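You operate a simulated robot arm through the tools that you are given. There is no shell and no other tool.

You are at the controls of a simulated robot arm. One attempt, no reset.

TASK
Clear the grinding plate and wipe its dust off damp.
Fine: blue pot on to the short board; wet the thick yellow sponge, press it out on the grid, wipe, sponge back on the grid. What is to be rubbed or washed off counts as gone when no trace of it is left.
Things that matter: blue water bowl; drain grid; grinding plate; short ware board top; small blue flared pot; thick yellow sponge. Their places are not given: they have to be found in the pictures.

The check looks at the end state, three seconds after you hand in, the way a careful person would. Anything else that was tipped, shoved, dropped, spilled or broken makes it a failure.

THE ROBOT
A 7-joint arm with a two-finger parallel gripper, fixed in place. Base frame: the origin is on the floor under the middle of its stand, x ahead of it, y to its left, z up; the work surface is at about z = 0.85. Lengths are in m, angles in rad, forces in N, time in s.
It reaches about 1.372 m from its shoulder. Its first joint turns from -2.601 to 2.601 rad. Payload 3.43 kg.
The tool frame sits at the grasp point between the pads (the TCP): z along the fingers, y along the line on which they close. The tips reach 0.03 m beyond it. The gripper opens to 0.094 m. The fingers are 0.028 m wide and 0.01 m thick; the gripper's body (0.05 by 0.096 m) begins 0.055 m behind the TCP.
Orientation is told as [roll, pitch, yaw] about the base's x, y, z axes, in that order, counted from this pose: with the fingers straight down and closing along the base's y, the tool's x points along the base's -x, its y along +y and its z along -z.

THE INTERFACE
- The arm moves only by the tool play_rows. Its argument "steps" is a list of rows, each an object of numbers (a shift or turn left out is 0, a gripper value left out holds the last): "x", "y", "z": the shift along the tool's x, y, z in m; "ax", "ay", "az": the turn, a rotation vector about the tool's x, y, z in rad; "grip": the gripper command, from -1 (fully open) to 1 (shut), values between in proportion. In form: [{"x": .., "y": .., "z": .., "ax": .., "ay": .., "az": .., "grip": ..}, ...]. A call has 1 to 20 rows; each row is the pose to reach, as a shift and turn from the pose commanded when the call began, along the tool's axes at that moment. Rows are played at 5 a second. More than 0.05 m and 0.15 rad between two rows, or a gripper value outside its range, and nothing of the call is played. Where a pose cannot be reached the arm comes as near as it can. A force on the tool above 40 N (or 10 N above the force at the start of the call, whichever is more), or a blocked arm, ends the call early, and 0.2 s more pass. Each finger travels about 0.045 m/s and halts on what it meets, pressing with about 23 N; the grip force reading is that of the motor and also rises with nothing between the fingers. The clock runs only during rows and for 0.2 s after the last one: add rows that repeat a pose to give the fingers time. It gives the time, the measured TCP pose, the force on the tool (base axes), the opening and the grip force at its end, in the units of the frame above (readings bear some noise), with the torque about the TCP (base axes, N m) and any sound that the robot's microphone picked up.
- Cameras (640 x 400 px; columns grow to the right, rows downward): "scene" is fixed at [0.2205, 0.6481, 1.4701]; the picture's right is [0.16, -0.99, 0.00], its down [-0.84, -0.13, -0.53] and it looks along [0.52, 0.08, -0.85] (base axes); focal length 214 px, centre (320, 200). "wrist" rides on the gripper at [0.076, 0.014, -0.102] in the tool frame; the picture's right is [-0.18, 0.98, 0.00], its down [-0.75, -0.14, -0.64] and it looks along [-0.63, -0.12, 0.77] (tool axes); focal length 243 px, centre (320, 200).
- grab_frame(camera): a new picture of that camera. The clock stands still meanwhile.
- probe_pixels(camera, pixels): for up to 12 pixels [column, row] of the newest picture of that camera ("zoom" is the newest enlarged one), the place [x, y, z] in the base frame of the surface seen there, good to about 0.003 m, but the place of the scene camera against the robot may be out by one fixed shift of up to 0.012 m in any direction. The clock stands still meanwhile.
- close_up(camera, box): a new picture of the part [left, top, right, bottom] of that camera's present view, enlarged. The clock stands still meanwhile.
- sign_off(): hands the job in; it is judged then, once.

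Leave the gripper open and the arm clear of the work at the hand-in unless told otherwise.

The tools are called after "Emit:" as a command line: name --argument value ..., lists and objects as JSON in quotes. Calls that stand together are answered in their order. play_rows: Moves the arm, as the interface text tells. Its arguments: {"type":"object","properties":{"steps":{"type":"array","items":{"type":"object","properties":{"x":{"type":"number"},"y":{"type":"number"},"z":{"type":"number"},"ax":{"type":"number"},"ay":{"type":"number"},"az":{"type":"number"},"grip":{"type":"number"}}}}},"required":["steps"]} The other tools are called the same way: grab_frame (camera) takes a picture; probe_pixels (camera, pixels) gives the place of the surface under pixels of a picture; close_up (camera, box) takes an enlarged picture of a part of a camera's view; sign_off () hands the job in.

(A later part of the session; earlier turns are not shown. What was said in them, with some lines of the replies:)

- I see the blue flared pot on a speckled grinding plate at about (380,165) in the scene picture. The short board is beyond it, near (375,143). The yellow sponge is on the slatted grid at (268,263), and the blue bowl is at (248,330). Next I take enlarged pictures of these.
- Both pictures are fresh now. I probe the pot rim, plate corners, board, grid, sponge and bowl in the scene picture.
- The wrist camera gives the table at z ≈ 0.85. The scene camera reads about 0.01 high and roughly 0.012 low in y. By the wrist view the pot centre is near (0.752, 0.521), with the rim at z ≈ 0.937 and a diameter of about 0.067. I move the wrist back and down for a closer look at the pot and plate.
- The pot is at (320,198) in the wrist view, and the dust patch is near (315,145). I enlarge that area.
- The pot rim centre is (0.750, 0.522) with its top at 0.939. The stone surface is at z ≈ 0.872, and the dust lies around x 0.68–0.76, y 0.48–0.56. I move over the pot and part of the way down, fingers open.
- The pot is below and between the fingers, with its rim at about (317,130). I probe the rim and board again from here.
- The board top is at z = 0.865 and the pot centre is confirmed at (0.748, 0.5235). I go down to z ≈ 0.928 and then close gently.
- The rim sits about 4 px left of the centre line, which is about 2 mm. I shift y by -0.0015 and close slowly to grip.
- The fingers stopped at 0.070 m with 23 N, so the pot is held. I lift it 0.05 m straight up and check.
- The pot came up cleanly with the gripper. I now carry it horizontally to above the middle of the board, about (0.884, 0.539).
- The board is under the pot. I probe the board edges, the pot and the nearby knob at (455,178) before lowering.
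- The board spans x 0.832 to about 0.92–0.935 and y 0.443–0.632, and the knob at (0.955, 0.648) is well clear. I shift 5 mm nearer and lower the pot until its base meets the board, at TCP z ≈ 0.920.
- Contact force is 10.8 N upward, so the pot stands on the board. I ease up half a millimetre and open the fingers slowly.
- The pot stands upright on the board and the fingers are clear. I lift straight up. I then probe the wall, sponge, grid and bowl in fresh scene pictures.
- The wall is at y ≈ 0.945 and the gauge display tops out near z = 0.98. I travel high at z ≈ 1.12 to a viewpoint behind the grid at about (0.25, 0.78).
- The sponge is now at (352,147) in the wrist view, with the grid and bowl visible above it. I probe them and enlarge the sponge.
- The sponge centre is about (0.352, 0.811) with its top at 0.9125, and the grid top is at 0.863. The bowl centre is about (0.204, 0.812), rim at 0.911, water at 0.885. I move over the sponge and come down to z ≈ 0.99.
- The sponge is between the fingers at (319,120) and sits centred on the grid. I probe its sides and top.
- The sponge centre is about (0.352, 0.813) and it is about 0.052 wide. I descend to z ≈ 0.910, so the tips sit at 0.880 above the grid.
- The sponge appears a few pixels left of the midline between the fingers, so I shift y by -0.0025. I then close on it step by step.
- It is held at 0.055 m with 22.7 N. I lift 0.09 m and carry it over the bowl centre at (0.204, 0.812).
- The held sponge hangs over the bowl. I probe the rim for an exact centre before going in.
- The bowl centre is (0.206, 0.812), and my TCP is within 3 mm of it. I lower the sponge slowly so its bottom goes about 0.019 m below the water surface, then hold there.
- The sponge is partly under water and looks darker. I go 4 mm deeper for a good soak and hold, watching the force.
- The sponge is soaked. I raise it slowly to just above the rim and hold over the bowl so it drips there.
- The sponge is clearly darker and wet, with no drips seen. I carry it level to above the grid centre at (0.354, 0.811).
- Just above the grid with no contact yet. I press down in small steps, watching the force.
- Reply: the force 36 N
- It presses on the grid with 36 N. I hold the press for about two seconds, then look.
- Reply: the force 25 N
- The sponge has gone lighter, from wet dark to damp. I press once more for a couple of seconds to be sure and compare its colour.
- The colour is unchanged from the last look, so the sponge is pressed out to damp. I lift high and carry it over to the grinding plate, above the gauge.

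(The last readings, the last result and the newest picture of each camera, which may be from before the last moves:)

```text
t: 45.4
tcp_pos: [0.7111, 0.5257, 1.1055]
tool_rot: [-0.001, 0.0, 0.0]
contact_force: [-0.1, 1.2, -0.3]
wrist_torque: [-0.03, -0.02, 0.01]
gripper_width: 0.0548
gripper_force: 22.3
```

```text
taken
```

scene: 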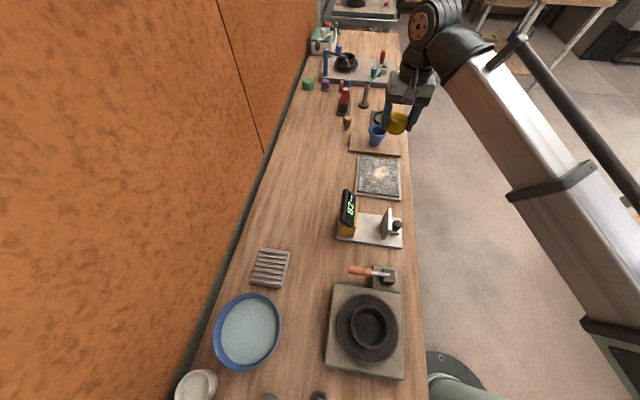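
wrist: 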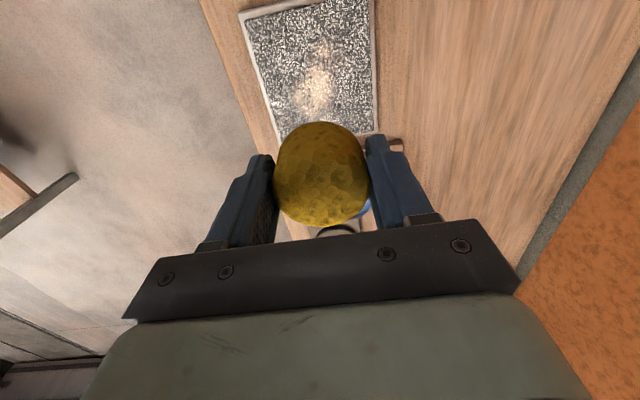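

I see the bare plate with the dust patch around (315,85) in the wrist picture. The bench around the grid and bowl looks dry. I enlarge the plate in both cameras to map the dust.

Emit:
close_up --camera "scene" --box '[350, 150, 410, 205]'

Emit:
probe_pixels --camera "wrist" --pixels '[[252, 22], [365, 1], [372, 128], [284, 128], [315, 85], [322, 45], [295, 100], [340, 100], [325, 115], [300, 75], [340, 70], [310, 120]]'

Emit:
close_up --camera "wrist" --box '[235, 0, 395, 140]'

```text
7.27 times, centred on (380, 178) of scene
```

zoom: 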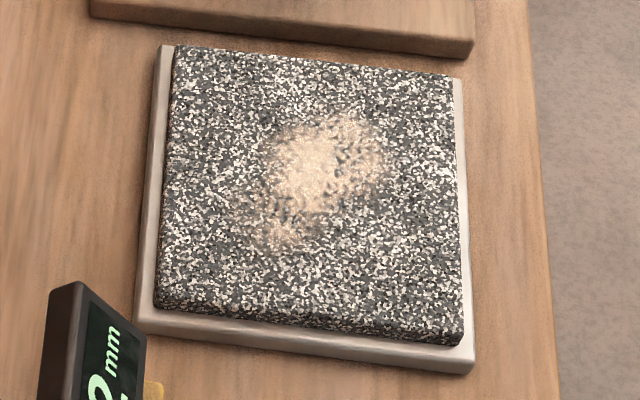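

```text
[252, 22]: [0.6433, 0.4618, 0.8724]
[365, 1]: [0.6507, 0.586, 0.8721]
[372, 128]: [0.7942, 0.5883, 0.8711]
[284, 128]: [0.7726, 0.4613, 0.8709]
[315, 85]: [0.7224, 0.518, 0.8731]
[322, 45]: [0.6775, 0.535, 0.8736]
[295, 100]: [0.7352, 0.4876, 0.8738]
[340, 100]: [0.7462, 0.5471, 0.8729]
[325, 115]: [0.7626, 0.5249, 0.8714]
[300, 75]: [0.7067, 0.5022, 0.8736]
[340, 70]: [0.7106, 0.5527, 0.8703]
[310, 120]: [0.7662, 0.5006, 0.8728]
```

```text
2.86 times, centred on (315, 70) of wrist
```

zoom: 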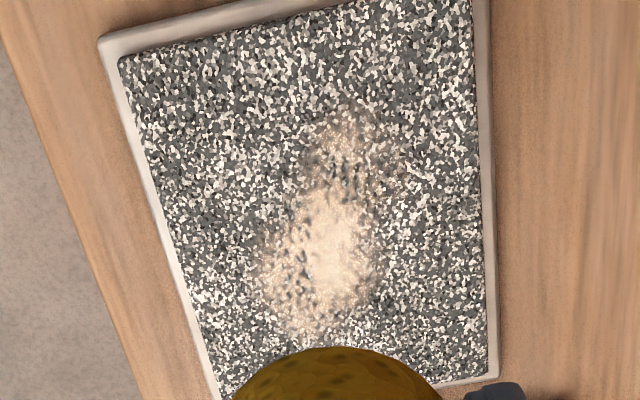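

The dust covers about x 0.667–0.77 and y 0.485–0.56, on a stone at z ≈ 0.8725 spanning x 0.643–0.797, y 0.46–0.588. I bring the sponge to just above the stone at (0.670, 0.488).

Emit:
play_rows --steps '[{"x": 0.02, "y": -0.019, "z": 0.02}, {"x": 0.041, "y": -0.038, "z": 0.05}, {"x": 0.041, "y": -0.038, "z": 0.09}, {"x": 0.041, "y": -0.038, "z": 0.13}, {"x": 0.041, "y": -0.038, "z": 0.16}, {"x": 0.041, "y": -0.038, "z": 0.177}, {"x": 0.041, "y": -0.038, "z": 0.182}, {"x": 0.041, "y": -0.038, "z": 0.182}]'

Emit:
grab_frame --camera "wrist"

Emit:
close_up --camera "scene" --box '[330, 120, 430, 220]'

```text
t: 47.2
tcp_pos: [0.6719, 0.4889, 0.9245]
tool_rot: [0.0, -0.001, 0.001]
contact_force: [0.0, 0.3, -0.6]
wrist_torque: [-0.03, -0.01, 0.01]
gripper_width: 0.0549
gripper_force: 22.9
```

```text
taken
```

wrist: 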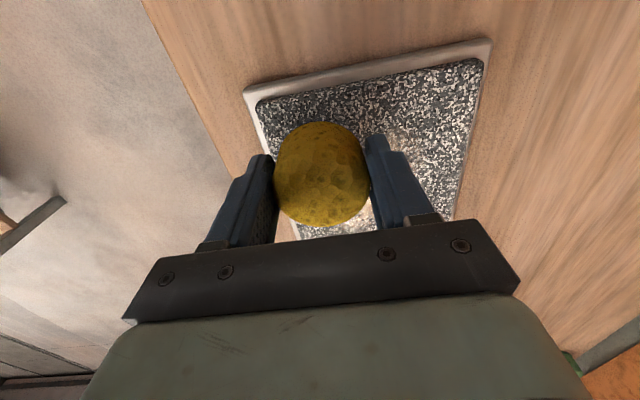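

```text
4.00 times, centred on (380, 170) of scene
```

zoom: 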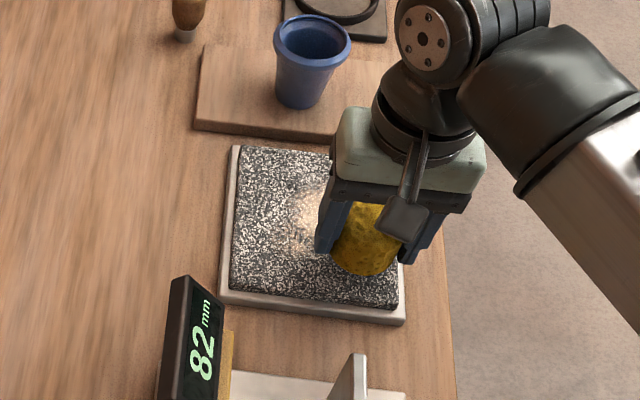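

The sponge hovers a few mm above the near right area of the stone. I lower it in small steps until light contact.

Emit:
play_rows --steps '[{"z": 0.003}, {"z": 0.005}, {"z": 0.006}, {"z": 0.007}, {"z": 0.007}]'

```text
t: 48.4
tcp_pos: [0.6725, 0.4888, 0.919]
tool_rot: [0.0, -0.001, 0.0]
contact_force: [0.4, 0.1, -1.1]
wrist_torque: [0.0, 0.0, -0.05]
gripper_width: 0.0553
gripper_force: 22.6
```

No contact yet at z ≈ 0.919. I go down another 2–3 mm.

Emit:
play_rows --steps '[{"z": 0.001}, {"z": 0.002}, {"z": 0.002}]'

```text
t: 49.2
tcp_pos: [0.6718, 0.4871, 0.9158]
tool_rot: [0.002, 0.0, 0.001]
contact_force: [-0.4, 0.4, -0.3]
wrist_torque: [0.01, 0.0, -0.01]
gripper_width: 0.0551
gripper_force: 22.7
```

Still free at 0.916. Another 2 mm in half-millimetre steps.

Emit:
play_rows --steps '[{"z": 0.0005}, {"z": 0.001}, {"z": 0.0015}, {"z": 0.002}, {"z": 0.002}]'

```text
t: 50.4
tcp_pos: [0.6718, 0.4876, 0.9148]
tool_rot: [-0.001, 0.0, -0.001]
contact_force: [1.2, -0.2, -0.6]
wrist_torque: [-0.01, -0.03, 0.0]
gripper_width: 0.0551
gripper_force: 22.7
```

Still free. I continue another 2 mm carefully.

Emit:
play_rows --steps '[{"z": 0.0005}, {"z": 0.001}, {"z": 0.0015}, {"z": 0.002}, {"z": 0.002}]'

Emit:
grab_frame --camera "wrist"

Emit:
close_up --camera "scene" --box '[350, 140, 420, 210]'

```text
t: 51.6
tcp_pos: [0.6702, 0.4876, 0.912]
tool_rot: [0.0, 0.0, 0.001]
contact_force: [-0.3, 0.2, -0.6]
wrist_torque: [0.03, -0.03, 0.03]
gripper_width: 0.0551
gripper_force: 23.3
```

```text
taken
```

wrist: 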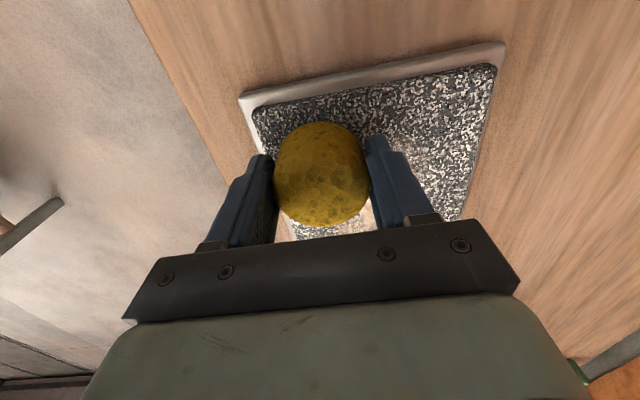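

```text
5.71 times, centred on (385, 175) of scene
```

zoom: 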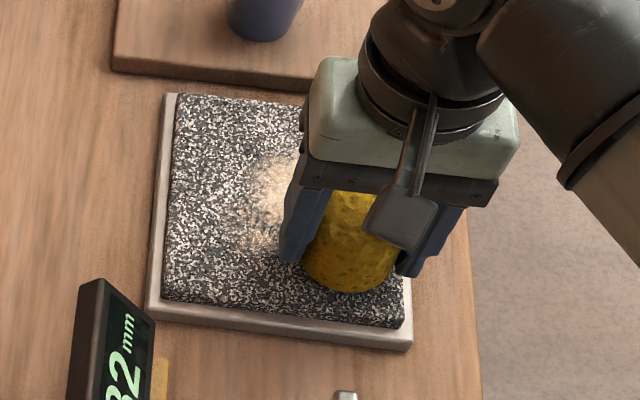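

Still no contact at TCP z = 0.912. I check where the sponge sits in the grip and the stone height with probes.

Emit:
probe_pixels --camera "wrist" --pixels '[[320, 190], [320, 170], [310, 180], [335, 180], [320, 150], [320, 130], [280, 110], [400, 110], [440, 150], [450, 90], [380, 225], [300, 235]]'

```text
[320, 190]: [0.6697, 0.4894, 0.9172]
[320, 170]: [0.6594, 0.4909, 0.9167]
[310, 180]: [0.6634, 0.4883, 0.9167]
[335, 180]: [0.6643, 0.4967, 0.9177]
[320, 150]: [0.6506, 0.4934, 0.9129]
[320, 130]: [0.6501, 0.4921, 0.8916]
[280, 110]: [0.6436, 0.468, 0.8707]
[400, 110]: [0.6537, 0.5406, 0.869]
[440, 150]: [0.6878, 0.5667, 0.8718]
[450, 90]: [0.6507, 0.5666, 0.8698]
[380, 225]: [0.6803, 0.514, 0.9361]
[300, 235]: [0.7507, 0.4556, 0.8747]
```

The sponge top is 5 mm above the TCP, so it slid up about 3 mm in the grip, and the stone is at about 0.870. Contact should come within a millimetre or two, so I continue in small steps.

Emit:
play_rows --steps '[{"z": 0.0005}, {"z": 0.001}, {"z": 0.0015}, {"z": 0.002}, {"z": 0.002}]'

```text
t: 52.8
tcp_pos: [0.6711, 0.4875, 0.9101]
tool_rot: [0.001, 0.001, 0.0]
contact_force: [0.1, 0.7, 0.9]
wrist_torque: [0.01, 0.03, 0.04]
gripper_width: 0.0552
gripper_force: 22.6
```

Emit:
play_rows --steps '[{"z": 0.0005}, {"z": 0.001}, {"z": 0.0015}, {"z": 0.002}, {"z": 0.002}]'

```text
t: 54.0
tcp_pos: [0.6718, 0.4876, 0.9074]
tool_rot: [-0.001, -0.001, 0.001]
contact_force: [0.0, -0.4, -0.1]
wrist_torque: [0.01, -0.01, -0.06]
gripper_width: 0.0552
gripper_force: 22.5
```

Still no force at TCP 0.907, with tips at about 0.877. I look before going lower.

Emit:
close_up --camera "scene" --box '[355, 160, 415, 210]'

Emit:
grab_frame --camera "wrist"

Emit:
probe_pixels --camera "wrist" --pixels '[[320, 190], [320, 170], [320, 150], [320, 130], [285, 112], [345, 105], [400, 110], [440, 150], [262, 165], [385, 140], [375, 150], [265, 110]]'

```text
8.00 times, centred on (385, 185) of scene
```

zoom: 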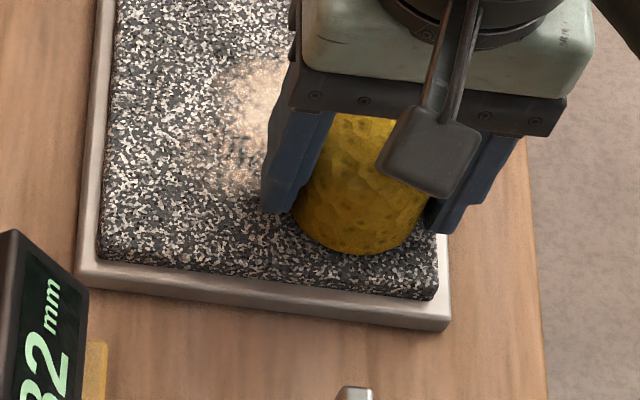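

```text
taken
```

wrist: 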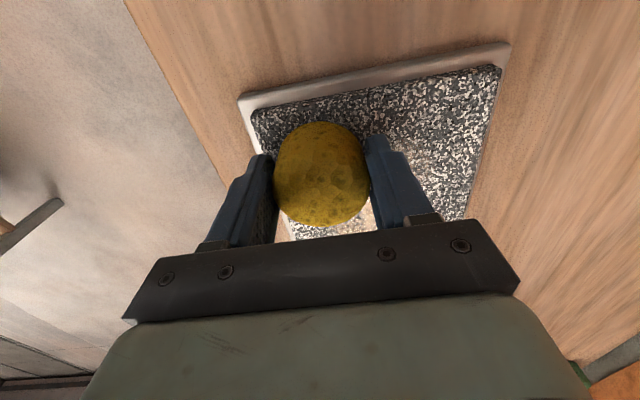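

```text
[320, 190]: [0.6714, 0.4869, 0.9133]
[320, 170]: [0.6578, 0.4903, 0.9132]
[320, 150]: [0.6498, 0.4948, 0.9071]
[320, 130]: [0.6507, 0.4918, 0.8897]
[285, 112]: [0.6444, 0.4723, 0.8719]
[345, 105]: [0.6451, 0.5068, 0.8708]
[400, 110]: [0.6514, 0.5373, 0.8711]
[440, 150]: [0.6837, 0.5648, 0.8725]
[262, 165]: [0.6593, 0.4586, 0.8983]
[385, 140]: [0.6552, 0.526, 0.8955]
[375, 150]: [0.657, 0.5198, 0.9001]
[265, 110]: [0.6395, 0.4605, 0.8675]
```

The sponge appears almost touching the stone. The grid slats were likely higher than I assumed. I continue down in half-millimetre steps.

Emit:
play_rows --steps '[{"z": 0.0005}, {"z": 0.001}, {"z": 0.0015}, {"z": 0.0015}]'

```text
t: 55.0
tcp_pos: [0.672, 0.4866, 0.9068]
tool_rot: [0.0, -0.001, -0.001]
contact_force: [-1.3, 2.0, 10.5]
wrist_torque: [0.07, -0.18, 0.01]
gripper_width: 0.0553
gripper_force: 23.2
```

Contact at 10.5 N. I begin wiping with strokes along y from 0.487 to 0.561, stepping x by 0.0125 each.

Emit:
play_rows --steps '[{"y": 0.01}, {"y": 0.03}, {"y": 0.052}, {"y": 0.074}, {"x": -0.0125, "y": 0.074}, {"x": -0.0125, "y": 0.052}, {"x": -0.0125, "y": 0.03}, {"x": -0.0125, "y": 0.01}, {"x": -0.0125, "y": 0}, {"x": -0.025, "y": 0}, {"x": -0.025, "y": 0.02}, {"x": -0.025, "y": 0.045}, {"x": -0.025, "y": 0.074}, {"x": -0.0375, "y": 0.074}, {"x": -0.0375, "y": 0.05}, {"x": -0.0375, "y": 0.025}, {"x": -0.0375, "y": 0}]'

Emit:
grab_frame --camera "wrist"

Emit:
close_up --camera "scene" --box '[350, 145, 420, 210]'

```text
t: 58.6
tcp_pos: [0.7084, 0.4885, 0.9074]
tool_rot: [0.003, 0.0, 0.001]
contact_force: [-1.1, 7.9, 10.3]
wrist_torque: [0.21, -0.11, 0.03]
gripper_width: 0.0552
gripper_force: 22.7
```

```text
taken
```

wrist: 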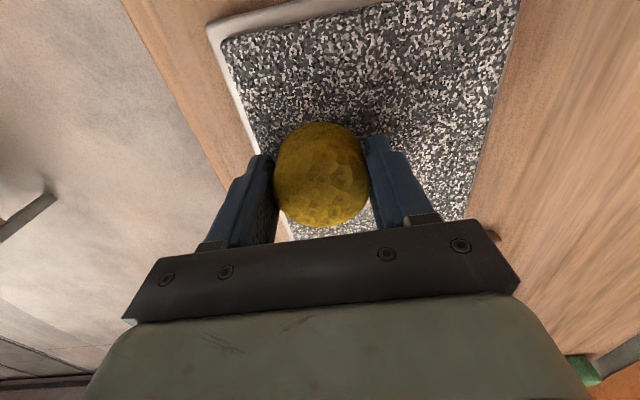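

```text
6.15 times, centred on (385, 178) of scene
```

zoom: 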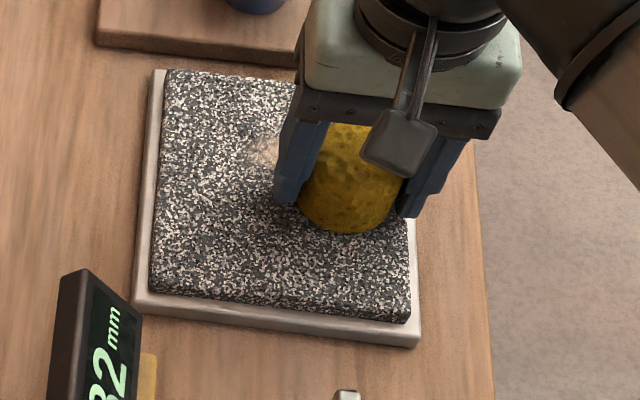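

The wiped part of the stone is clean, and a little dust remains further out at (265,150) in the zoom. I continue the strokes toward larger x.

Emit:
play_rows --steps '[{"x": -0.0125, "y": 0}, {"x": -0.0125, "y": 0.024}, {"x": -0.0125, "y": 0.048}, {"x": -0.0125, "y": 0.072}, {"x": -0.025, "y": 0.072}, {"x": -0.025, "y": 0.048}, {"x": -0.025, "y": 0.024}, {"x": -0.025, "y": 0}, {"x": -0.0375, "y": 0}, {"x": -0.0375, "y": 0.024}, {"x": -0.0375, "y": 0.048}, {"x": -0.0375, "y": 0.072}, {"x": -0.05, "y": 0.072}, {"x": -0.05, "y": 0.048}, {"x": -0.05, "y": 0.024}, {"x": -0.05, "y": 0}, {"x": -0.06, "y": 0}, {"x": -0.06, "y": 0.024}, {"x": -0.06, "y": 0.048}, {"x": -0.06, "y": 0.072}]'

Emit:
grab_frame --camera "wrist"

Emit:
close_up --camera "scene" --box '[350, 145, 420, 210]'

```text
t: 62.8
tcp_pos: [0.7706, 0.5585, 0.9065]
tool_rot: [0.001, 0.001, -0.003]
contact_force: [1.0, -3.7, 6.7]
wrist_torque: [-0.09, -0.08, -0.05]
gripper_width: 0.0551
gripper_force: 23.2
```

```text
taken
```

wrist: 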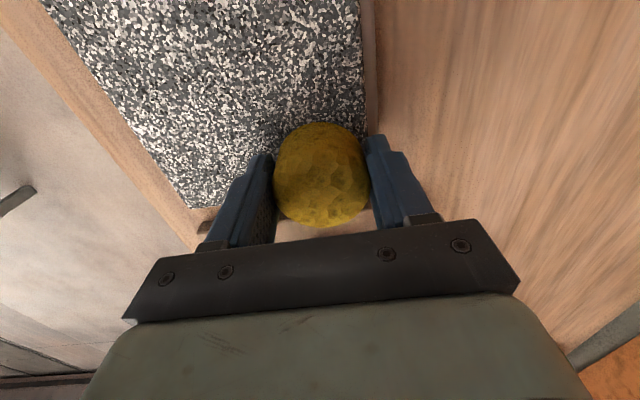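

```text
6.15 times, centred on (385, 178) of scene
```

zoom: 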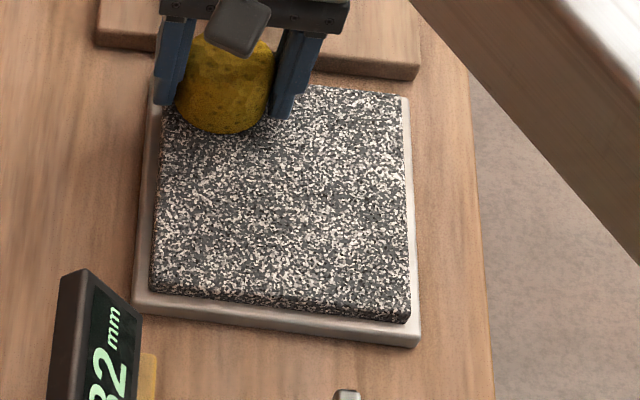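

The stone looks clean. For safety I make a second pass back over the whole dusted area with the same light pressure.

Emit:
play_rows --steps '[{"y": -0.024, "z": 0.0004}, {"y": -0.048, "z": 0.0004}, {"y": -0.072, "z": 0.0004}, {"x": 0.014, "y": -0.072, "z": 0.0004}, {"x": 0.014, "y": -0.048, "z": 0.0004}, {"x": 0.014, "y": -0.024, "z": 0.0004}, {"x": 0.014, "y": 0, "z": 0.0004}, {"x": 0.028, "y": 0, "z": 0.0004}, {"x": 0.028, "y": -0.024, "z": 0.0004}, {"x": 0.028, "y": -0.048, "z": 0.0004}, {"x": 0.028, "y": -0.072, "z": 0.0004}, {"x": 0.042, "y": -0.072, "z": 0.0004}, {"x": 0.042, "y": -0.048, "z": 0.0004}, {"x": 0.042, "y": -0.024, "z": 0.0004}, {"x": 0.042, "y": 0, "z": 0.0004}, {"x": 0.056, "y": 0, "z": 0.0004}, {"x": 0.056, "y": -0.024, "z": 0.0004}, {"x": 0.056, "y": -0.048, "z": 0.0004}, {"x": 0.056, "y": -0.072, "z": 0.0004}]'

```text
t: 66.8
tcp_pos: [0.7114, 0.4867, 0.9066]
tool_rot: [0.001, -0.001, 0.001]
contact_force: [-0.9, 0.1, -0.1]
wrist_torque: [0.01, 0.04, 0.02]
gripper_width: 0.055
gripper_force: 22.5
```

The force dropped to about zero. I look to see whether the sponge has shifted in the grip.

Emit:
grab_frame --camera "wrist"

Emit:
close_up --camera "scene" --box '[350, 145, 420, 210]'

Emit:
probe_pixels --camera "wrist" --pixels '[[320, 190], [320, 170], [320, 150], [305, 180], [335, 180], [320, 210]]'

```text
taken
```

wrist: 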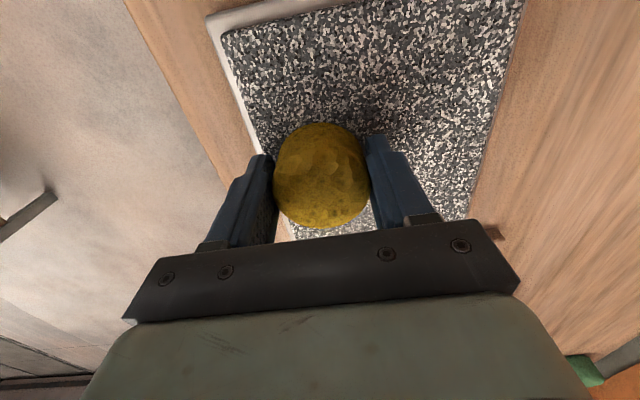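

```text
6.15 times, centred on (385, 178) of scene
```

zoom: 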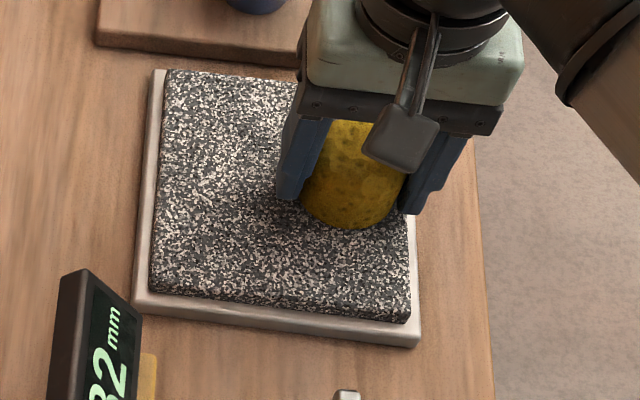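

```text
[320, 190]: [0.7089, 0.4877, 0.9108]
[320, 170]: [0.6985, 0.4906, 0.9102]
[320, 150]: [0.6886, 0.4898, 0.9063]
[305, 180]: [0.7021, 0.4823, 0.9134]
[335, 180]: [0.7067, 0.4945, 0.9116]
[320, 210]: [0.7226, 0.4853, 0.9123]
```

The sponge is still firmly held and the plate has not moved. I lift up 0.12 m and shift aside to inspect the whole stone.

Emit:
play_rows --steps '[{"z": -0.02}, {"z": -0.05}, {"z": -0.09}, {"z": -0.13}, {"z": -0.17}, {"z": -0.2}, {"z": -0.2}]'

Emit:
close_up --camera "wrist" --box '[215, 0, 405, 135]'

Emit:
close_up --camera "scene" --box '[350, 150, 410, 205]'

```text
t: 68.4
tcp_pos: [0.7135, 0.4867, 1.1061]
tool_rot: [0.0, -0.001, -0.001]
contact_force: [-0.5, 0.4, -0.5]
wrist_torque: [-0.01, 0.03, 0.01]
gripper_width: 0.0552
gripper_force: 22.9
```

```text
2.96 times, centred on (310, 68) of wrist
```

zoom: 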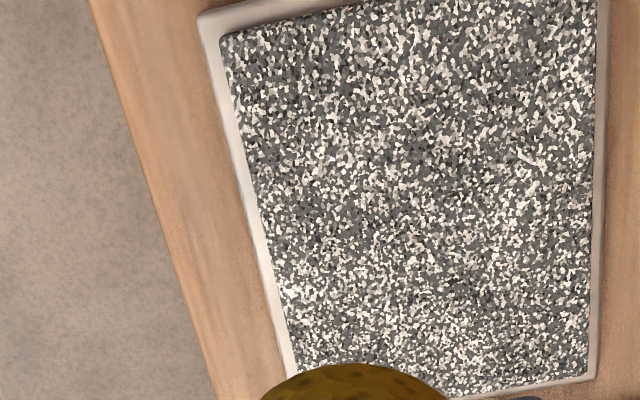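

```text
7.27 times, centred on (380, 178) of scene
```

zoom: 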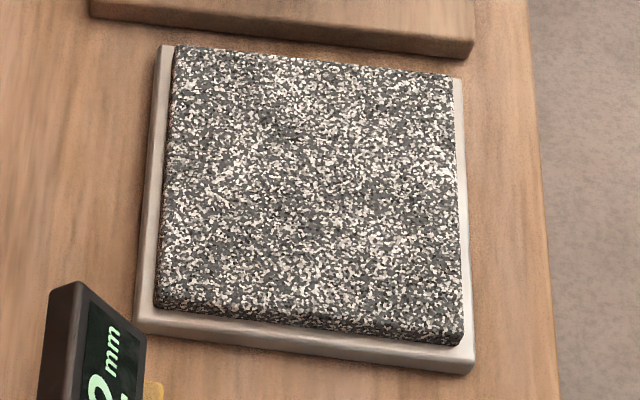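

No dust is visible. I enlarge the middle of the stone further to make sure no faint film remains.

Emit:
close_up --camera "scene" --box '[362, 156, 396, 184]'

Emit:
close_up --camera "wrist" --box '[280, 30, 380, 120]'

Emit:
grab_frame --camera "wrist"

```text
14.29 times, centred on (379, 170) of scene
```

zoom: 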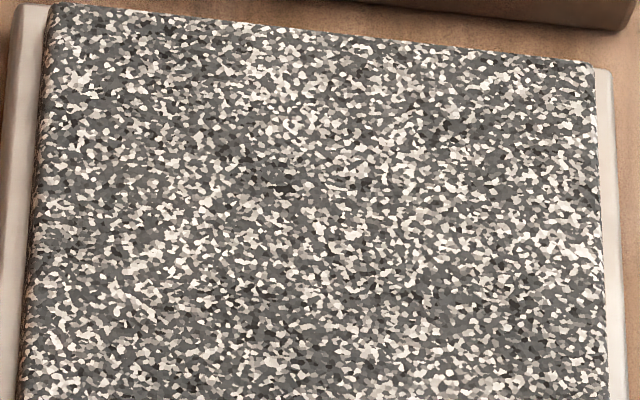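

```text
4.44 times, centred on (330, 75) of wrist
```

zoom: 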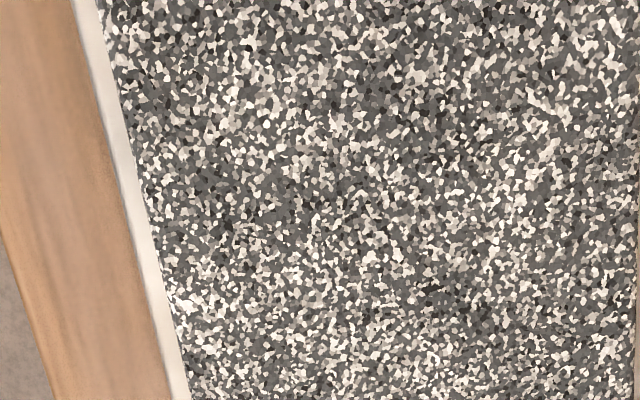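

```text
taken
```

wrist: 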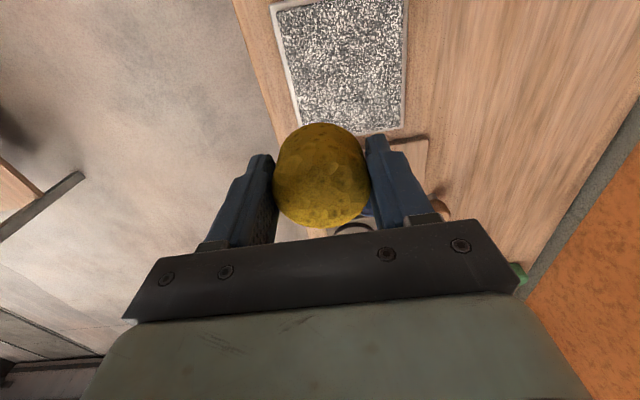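

The stone is clean. I carry the sponge back high over the bench to above the grid at (0.353, 0.811).

Emit:
play_rows --steps '[{"x": 0.028, "y": 0.025}, {"x": 0.0555, "y": 0.05}, {"x": 0.083, "y": 0.075}, {"x": 0.111, "y": 0.1}, {"x": 0.139, "y": 0.125}, {"x": 0.167, "y": 0.15}, {"x": 0.194, "y": 0.175}, {"x": 0.222, "y": 0.2}, {"x": 0.25, "y": 0.225}, {"x": 0.278, "y": 0.25}, {"x": 0.305, "y": 0.275}, {"x": 0.333, "y": 0.3}, {"x": 0.3605, "y": 0.3245}, {"x": 0.3605, "y": 0.3245}, {"x": 0.3605, "y": 0.3245, "z": 0.04}, {"x": 0.3605, "y": 0.3245, "z": 0.08}, {"x": 0.3605, "y": 0.3245, "z": 0.12}, {"x": 0.3605, "y": 0.3245, "z": 0.15}, {"x": 0.3605, "y": 0.3245, "z": 0.15}]'

Emit:
grab_frame --camera "wrist"

Emit:
grab_frame --camera "scene"

```text
t: 72.4
tcp_pos: [0.3539, 0.8106, 0.956]
tool_rot: [0.001, -0.001, 0.001]
contact_force: [-0.6, 0.2, -0.2]
wrist_torque: [-0.01, 0.01, 0.0]
gripper_width: 0.055
gripper_force: 23.2
```

```text
taken
```

wrist: 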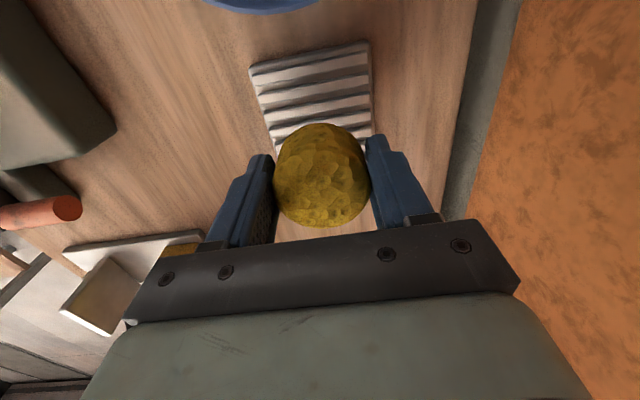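

```text
taken
```

scene: 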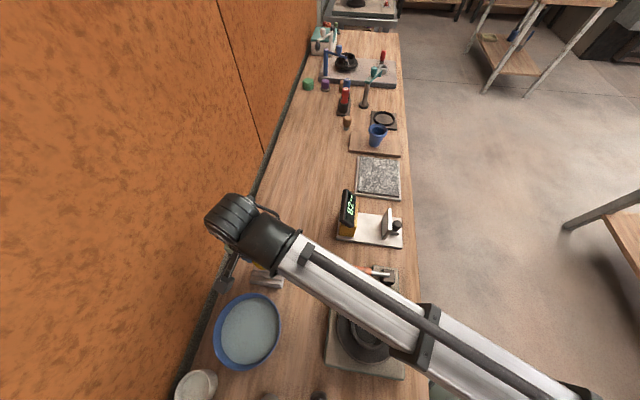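

The sponge is above the grid. I probe the grid's edges and slat tops to confirm where it is.

Emit:
probe_pixels --camera "wrist" --pixels '[[251, 68], [367, 43], [372, 130], [275, 145], [310, 65], [315, 85], [318, 104], [320, 118], [310, 75], [320, 180], [230, 120]]'

Emit:
close_up --camera "wrist" --box '[230, 30, 390, 150]'

```text
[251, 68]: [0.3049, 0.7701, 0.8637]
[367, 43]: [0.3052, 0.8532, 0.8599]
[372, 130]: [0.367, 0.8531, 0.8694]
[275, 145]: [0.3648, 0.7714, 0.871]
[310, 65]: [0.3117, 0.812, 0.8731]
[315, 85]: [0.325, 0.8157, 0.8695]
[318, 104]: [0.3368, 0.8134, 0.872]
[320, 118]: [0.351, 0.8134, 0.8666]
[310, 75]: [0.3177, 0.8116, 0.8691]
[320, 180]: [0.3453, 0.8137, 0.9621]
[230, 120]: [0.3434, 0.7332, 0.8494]
```

```text
3.33 times, centred on (310, 90) of wrist
```

zoom: 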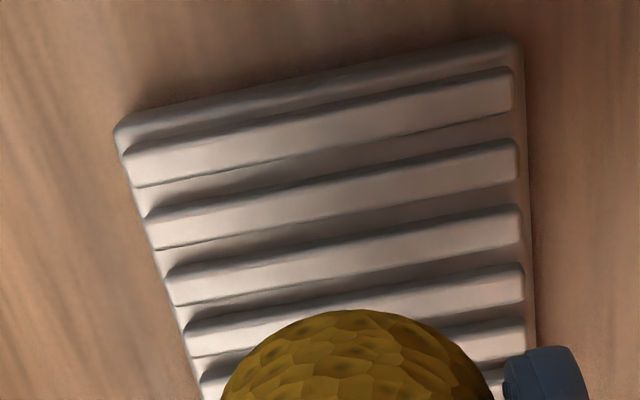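

The grid is unmoved, centred at (0.353, 0.811), with slat tops at z ≈ 0.871. I lower the sponge to it in decreasing steps until light contact.

Emit:
play_rows --steps '[{"z": 0.015}, {"z": 0.03}, {"z": 0.04}, {"z": 0.045}, {"z": 0.047}, {"z": 0.048}, {"z": 0.049}, {"z": 0.049}]'

```text
t: 74.2
tcp_pos: [0.3523, 0.8101, 0.9074]
tool_rot: [0.0, 0.0, 0.0]
contact_force: [0.3, 0.2, -0.6]
wrist_torque: [0.01, -0.01, -0.02]
gripper_width: 0.0549
gripper_force: 22.8
```

Emit:
play_rows --steps '[{"z": 0.0005}, {"z": 0.001}, {"z": 0.0015}, {"z": 0.0015}]'

```text
t: 75.2
tcp_pos: [0.3538, 0.8118, 0.9071]
tool_rot: [0.0, -0.001, -0.001]
contact_force: [-1.0, -0.3, 3.7]
wrist_torque: [0.02, 0.01, 0.02]
gripper_width: 0.0551
gripper_force: 23.1
```

Light contact at 3.7 N, so the sponge rests on the grid. I open the fingers slowly.

Emit:
play_rows --steps '[{"grip": -0.2}, {"grip": -0.35}, {"grip": -0.5}, {"grip": -0.7}, {"grip": -0.85}, {"grip": -1}, {"grip": -1}, {"grip": -1}]'

Emit:
grab_frame --camera "wrist"

```text
t: 77.0
tcp_pos: [0.3526, 0.813, 0.9069]
tool_rot: [-0.001, 0.001, 0.002]
contact_force: [0.2, 0.8, -0.6]
wrist_torque: [0.03, 0.0, 0.01]
gripper_width: 0.094
gripper_force: 0.2
```

```text
taken
```

wrist: 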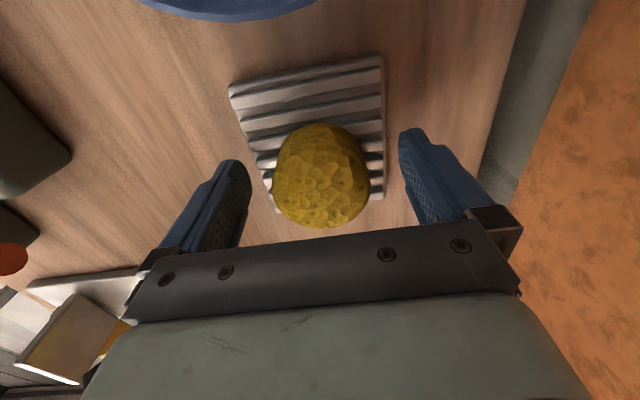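

The sponge stays on the grid and the fingers are clear on both sides. I raise straight up and then move off to a clear place over the middle of the bench, keeping high.

Emit:
play_rows --steps '[{"z": -0.015}, {"z": -0.04}, {"z": -0.08}, {"z": -0.12}, {"z": -0.16}, {"z": -0.2}, {"z": -0.24}, {"z": -0.24}]'

Emit:
grab_frame --camera "wrist"

```text
t: 78.8
tcp_pos: [0.3527, 0.8115, 1.147]
tool_rot: [0.001, -0.002, 0.0]
contact_force: [-0.6, -0.6, -0.3]
wrist_torque: [-0.01, 0.02, 0.0]
gripper_width: 0.094
gripper_force: 0.0
```

```text
taken
```

wrist: 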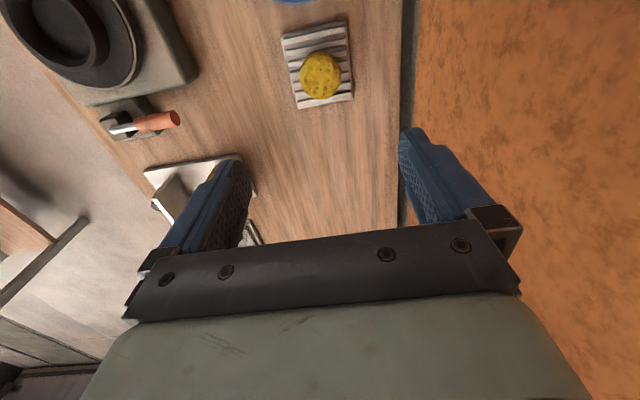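

The sponge sits squarely on the grid. I move the arm back to its starting place, which is clear of the work.

Emit:
play_rows --steps '[{"x": -0.033, "y": -0.0137, "z": -0.003}, {"x": -0.066, "y": -0.0274, "z": -0.007}, {"x": -0.0985, "y": -0.041, "z": -0.01}, {"x": -0.131, "y": -0.055, "z": -0.013}, {"x": -0.164, "y": -0.0686, "z": -0.017}, {"x": -0.197, "y": -0.0823, "z": -0.02}, {"x": -0.23, "y": -0.096, "z": -0.023}, {"x": -0.263, "y": -0.11, "z": -0.027}, {"x": -0.2955, "y": -0.123, "z": -0.03}, {"x": -0.328, "y": -0.137, "z": -0.033}, {"x": -0.361, "y": -0.151, "z": -0.037}, {"x": -0.394, "y": -0.1646, "z": -0.04}, {"x": -0.394, "y": -0.1646, "z": -0.04}]'

Emit:
grab_frame --camera "scene"

Emit:
close_up --camera "scene" --box '[200, 230, 320, 380]'

Emit:
close_up --camera "scene" --box '[330, 100, 430, 210]'

Emit:
grab_frame --camera "wrist"

```text
t: 81.6
tcp_pos: [0.7479, 0.6457, 1.1866]
tool_rot: [0.001, 0.001, 0.0]
contact_force: [-0.2, -0.5, 0.0]
wrist_torque: [0.02, -0.01, 0.0]
gripper_width: 0.0942
gripper_force: 0.2
```

```text
taken
```

scene: 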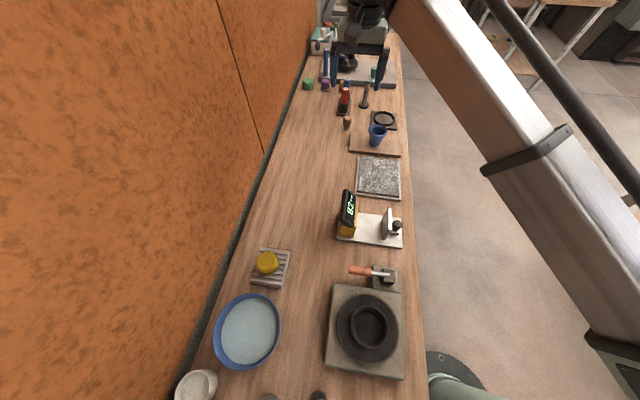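

```text
2.67 times, centred on (260, 305) of scene
```

zoom: 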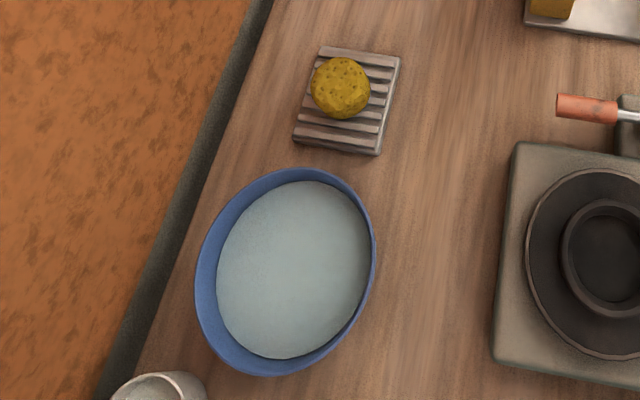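

```text
3.64 times, centred on (380, 155) of scene
```

zoom: 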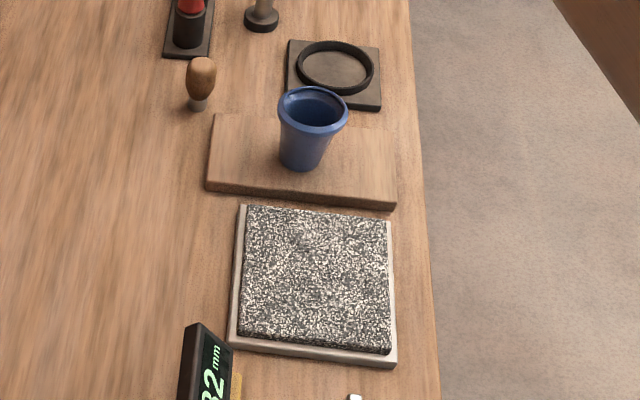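

```text
taken
```

wrist: 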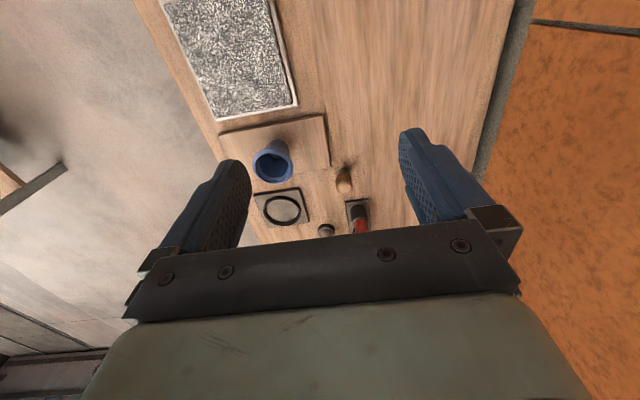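

Everything checks out:
- **Pot:** upright on the short board.
- **Plate:** clean, and still in its place.
- **Sponge:** damp and back on the grid.
- **Surroundings:** bowl and bench are undisturbed and dry.
- **Arm:** clear of the work with the gripper open.

I hand in the job.

Emit:
sign_off

```text
The job is handed in.
```

I've finished the job and handed it in. In my last pictures the plate was clear, with no trace of dust even close up.

- **Pot:** the small blue pot stands upright near the middle of the short board.
- **Sponge:** I wet it in the bowl and pressed it out on the grid at up to about 36 N. I then wiped the dusty area in two passes with light pressure. The pressure had faded to nothing by the end of the second pass, when the sponge had slid a few millimetres up in the grip. It is now back on the grid.
- **Surroundings:** I saw no drips or spills. The plate, grid and bowl look to be where they were, and nothing else looked moved.
- **Arm:** it is back at its starting place with the gripper open.
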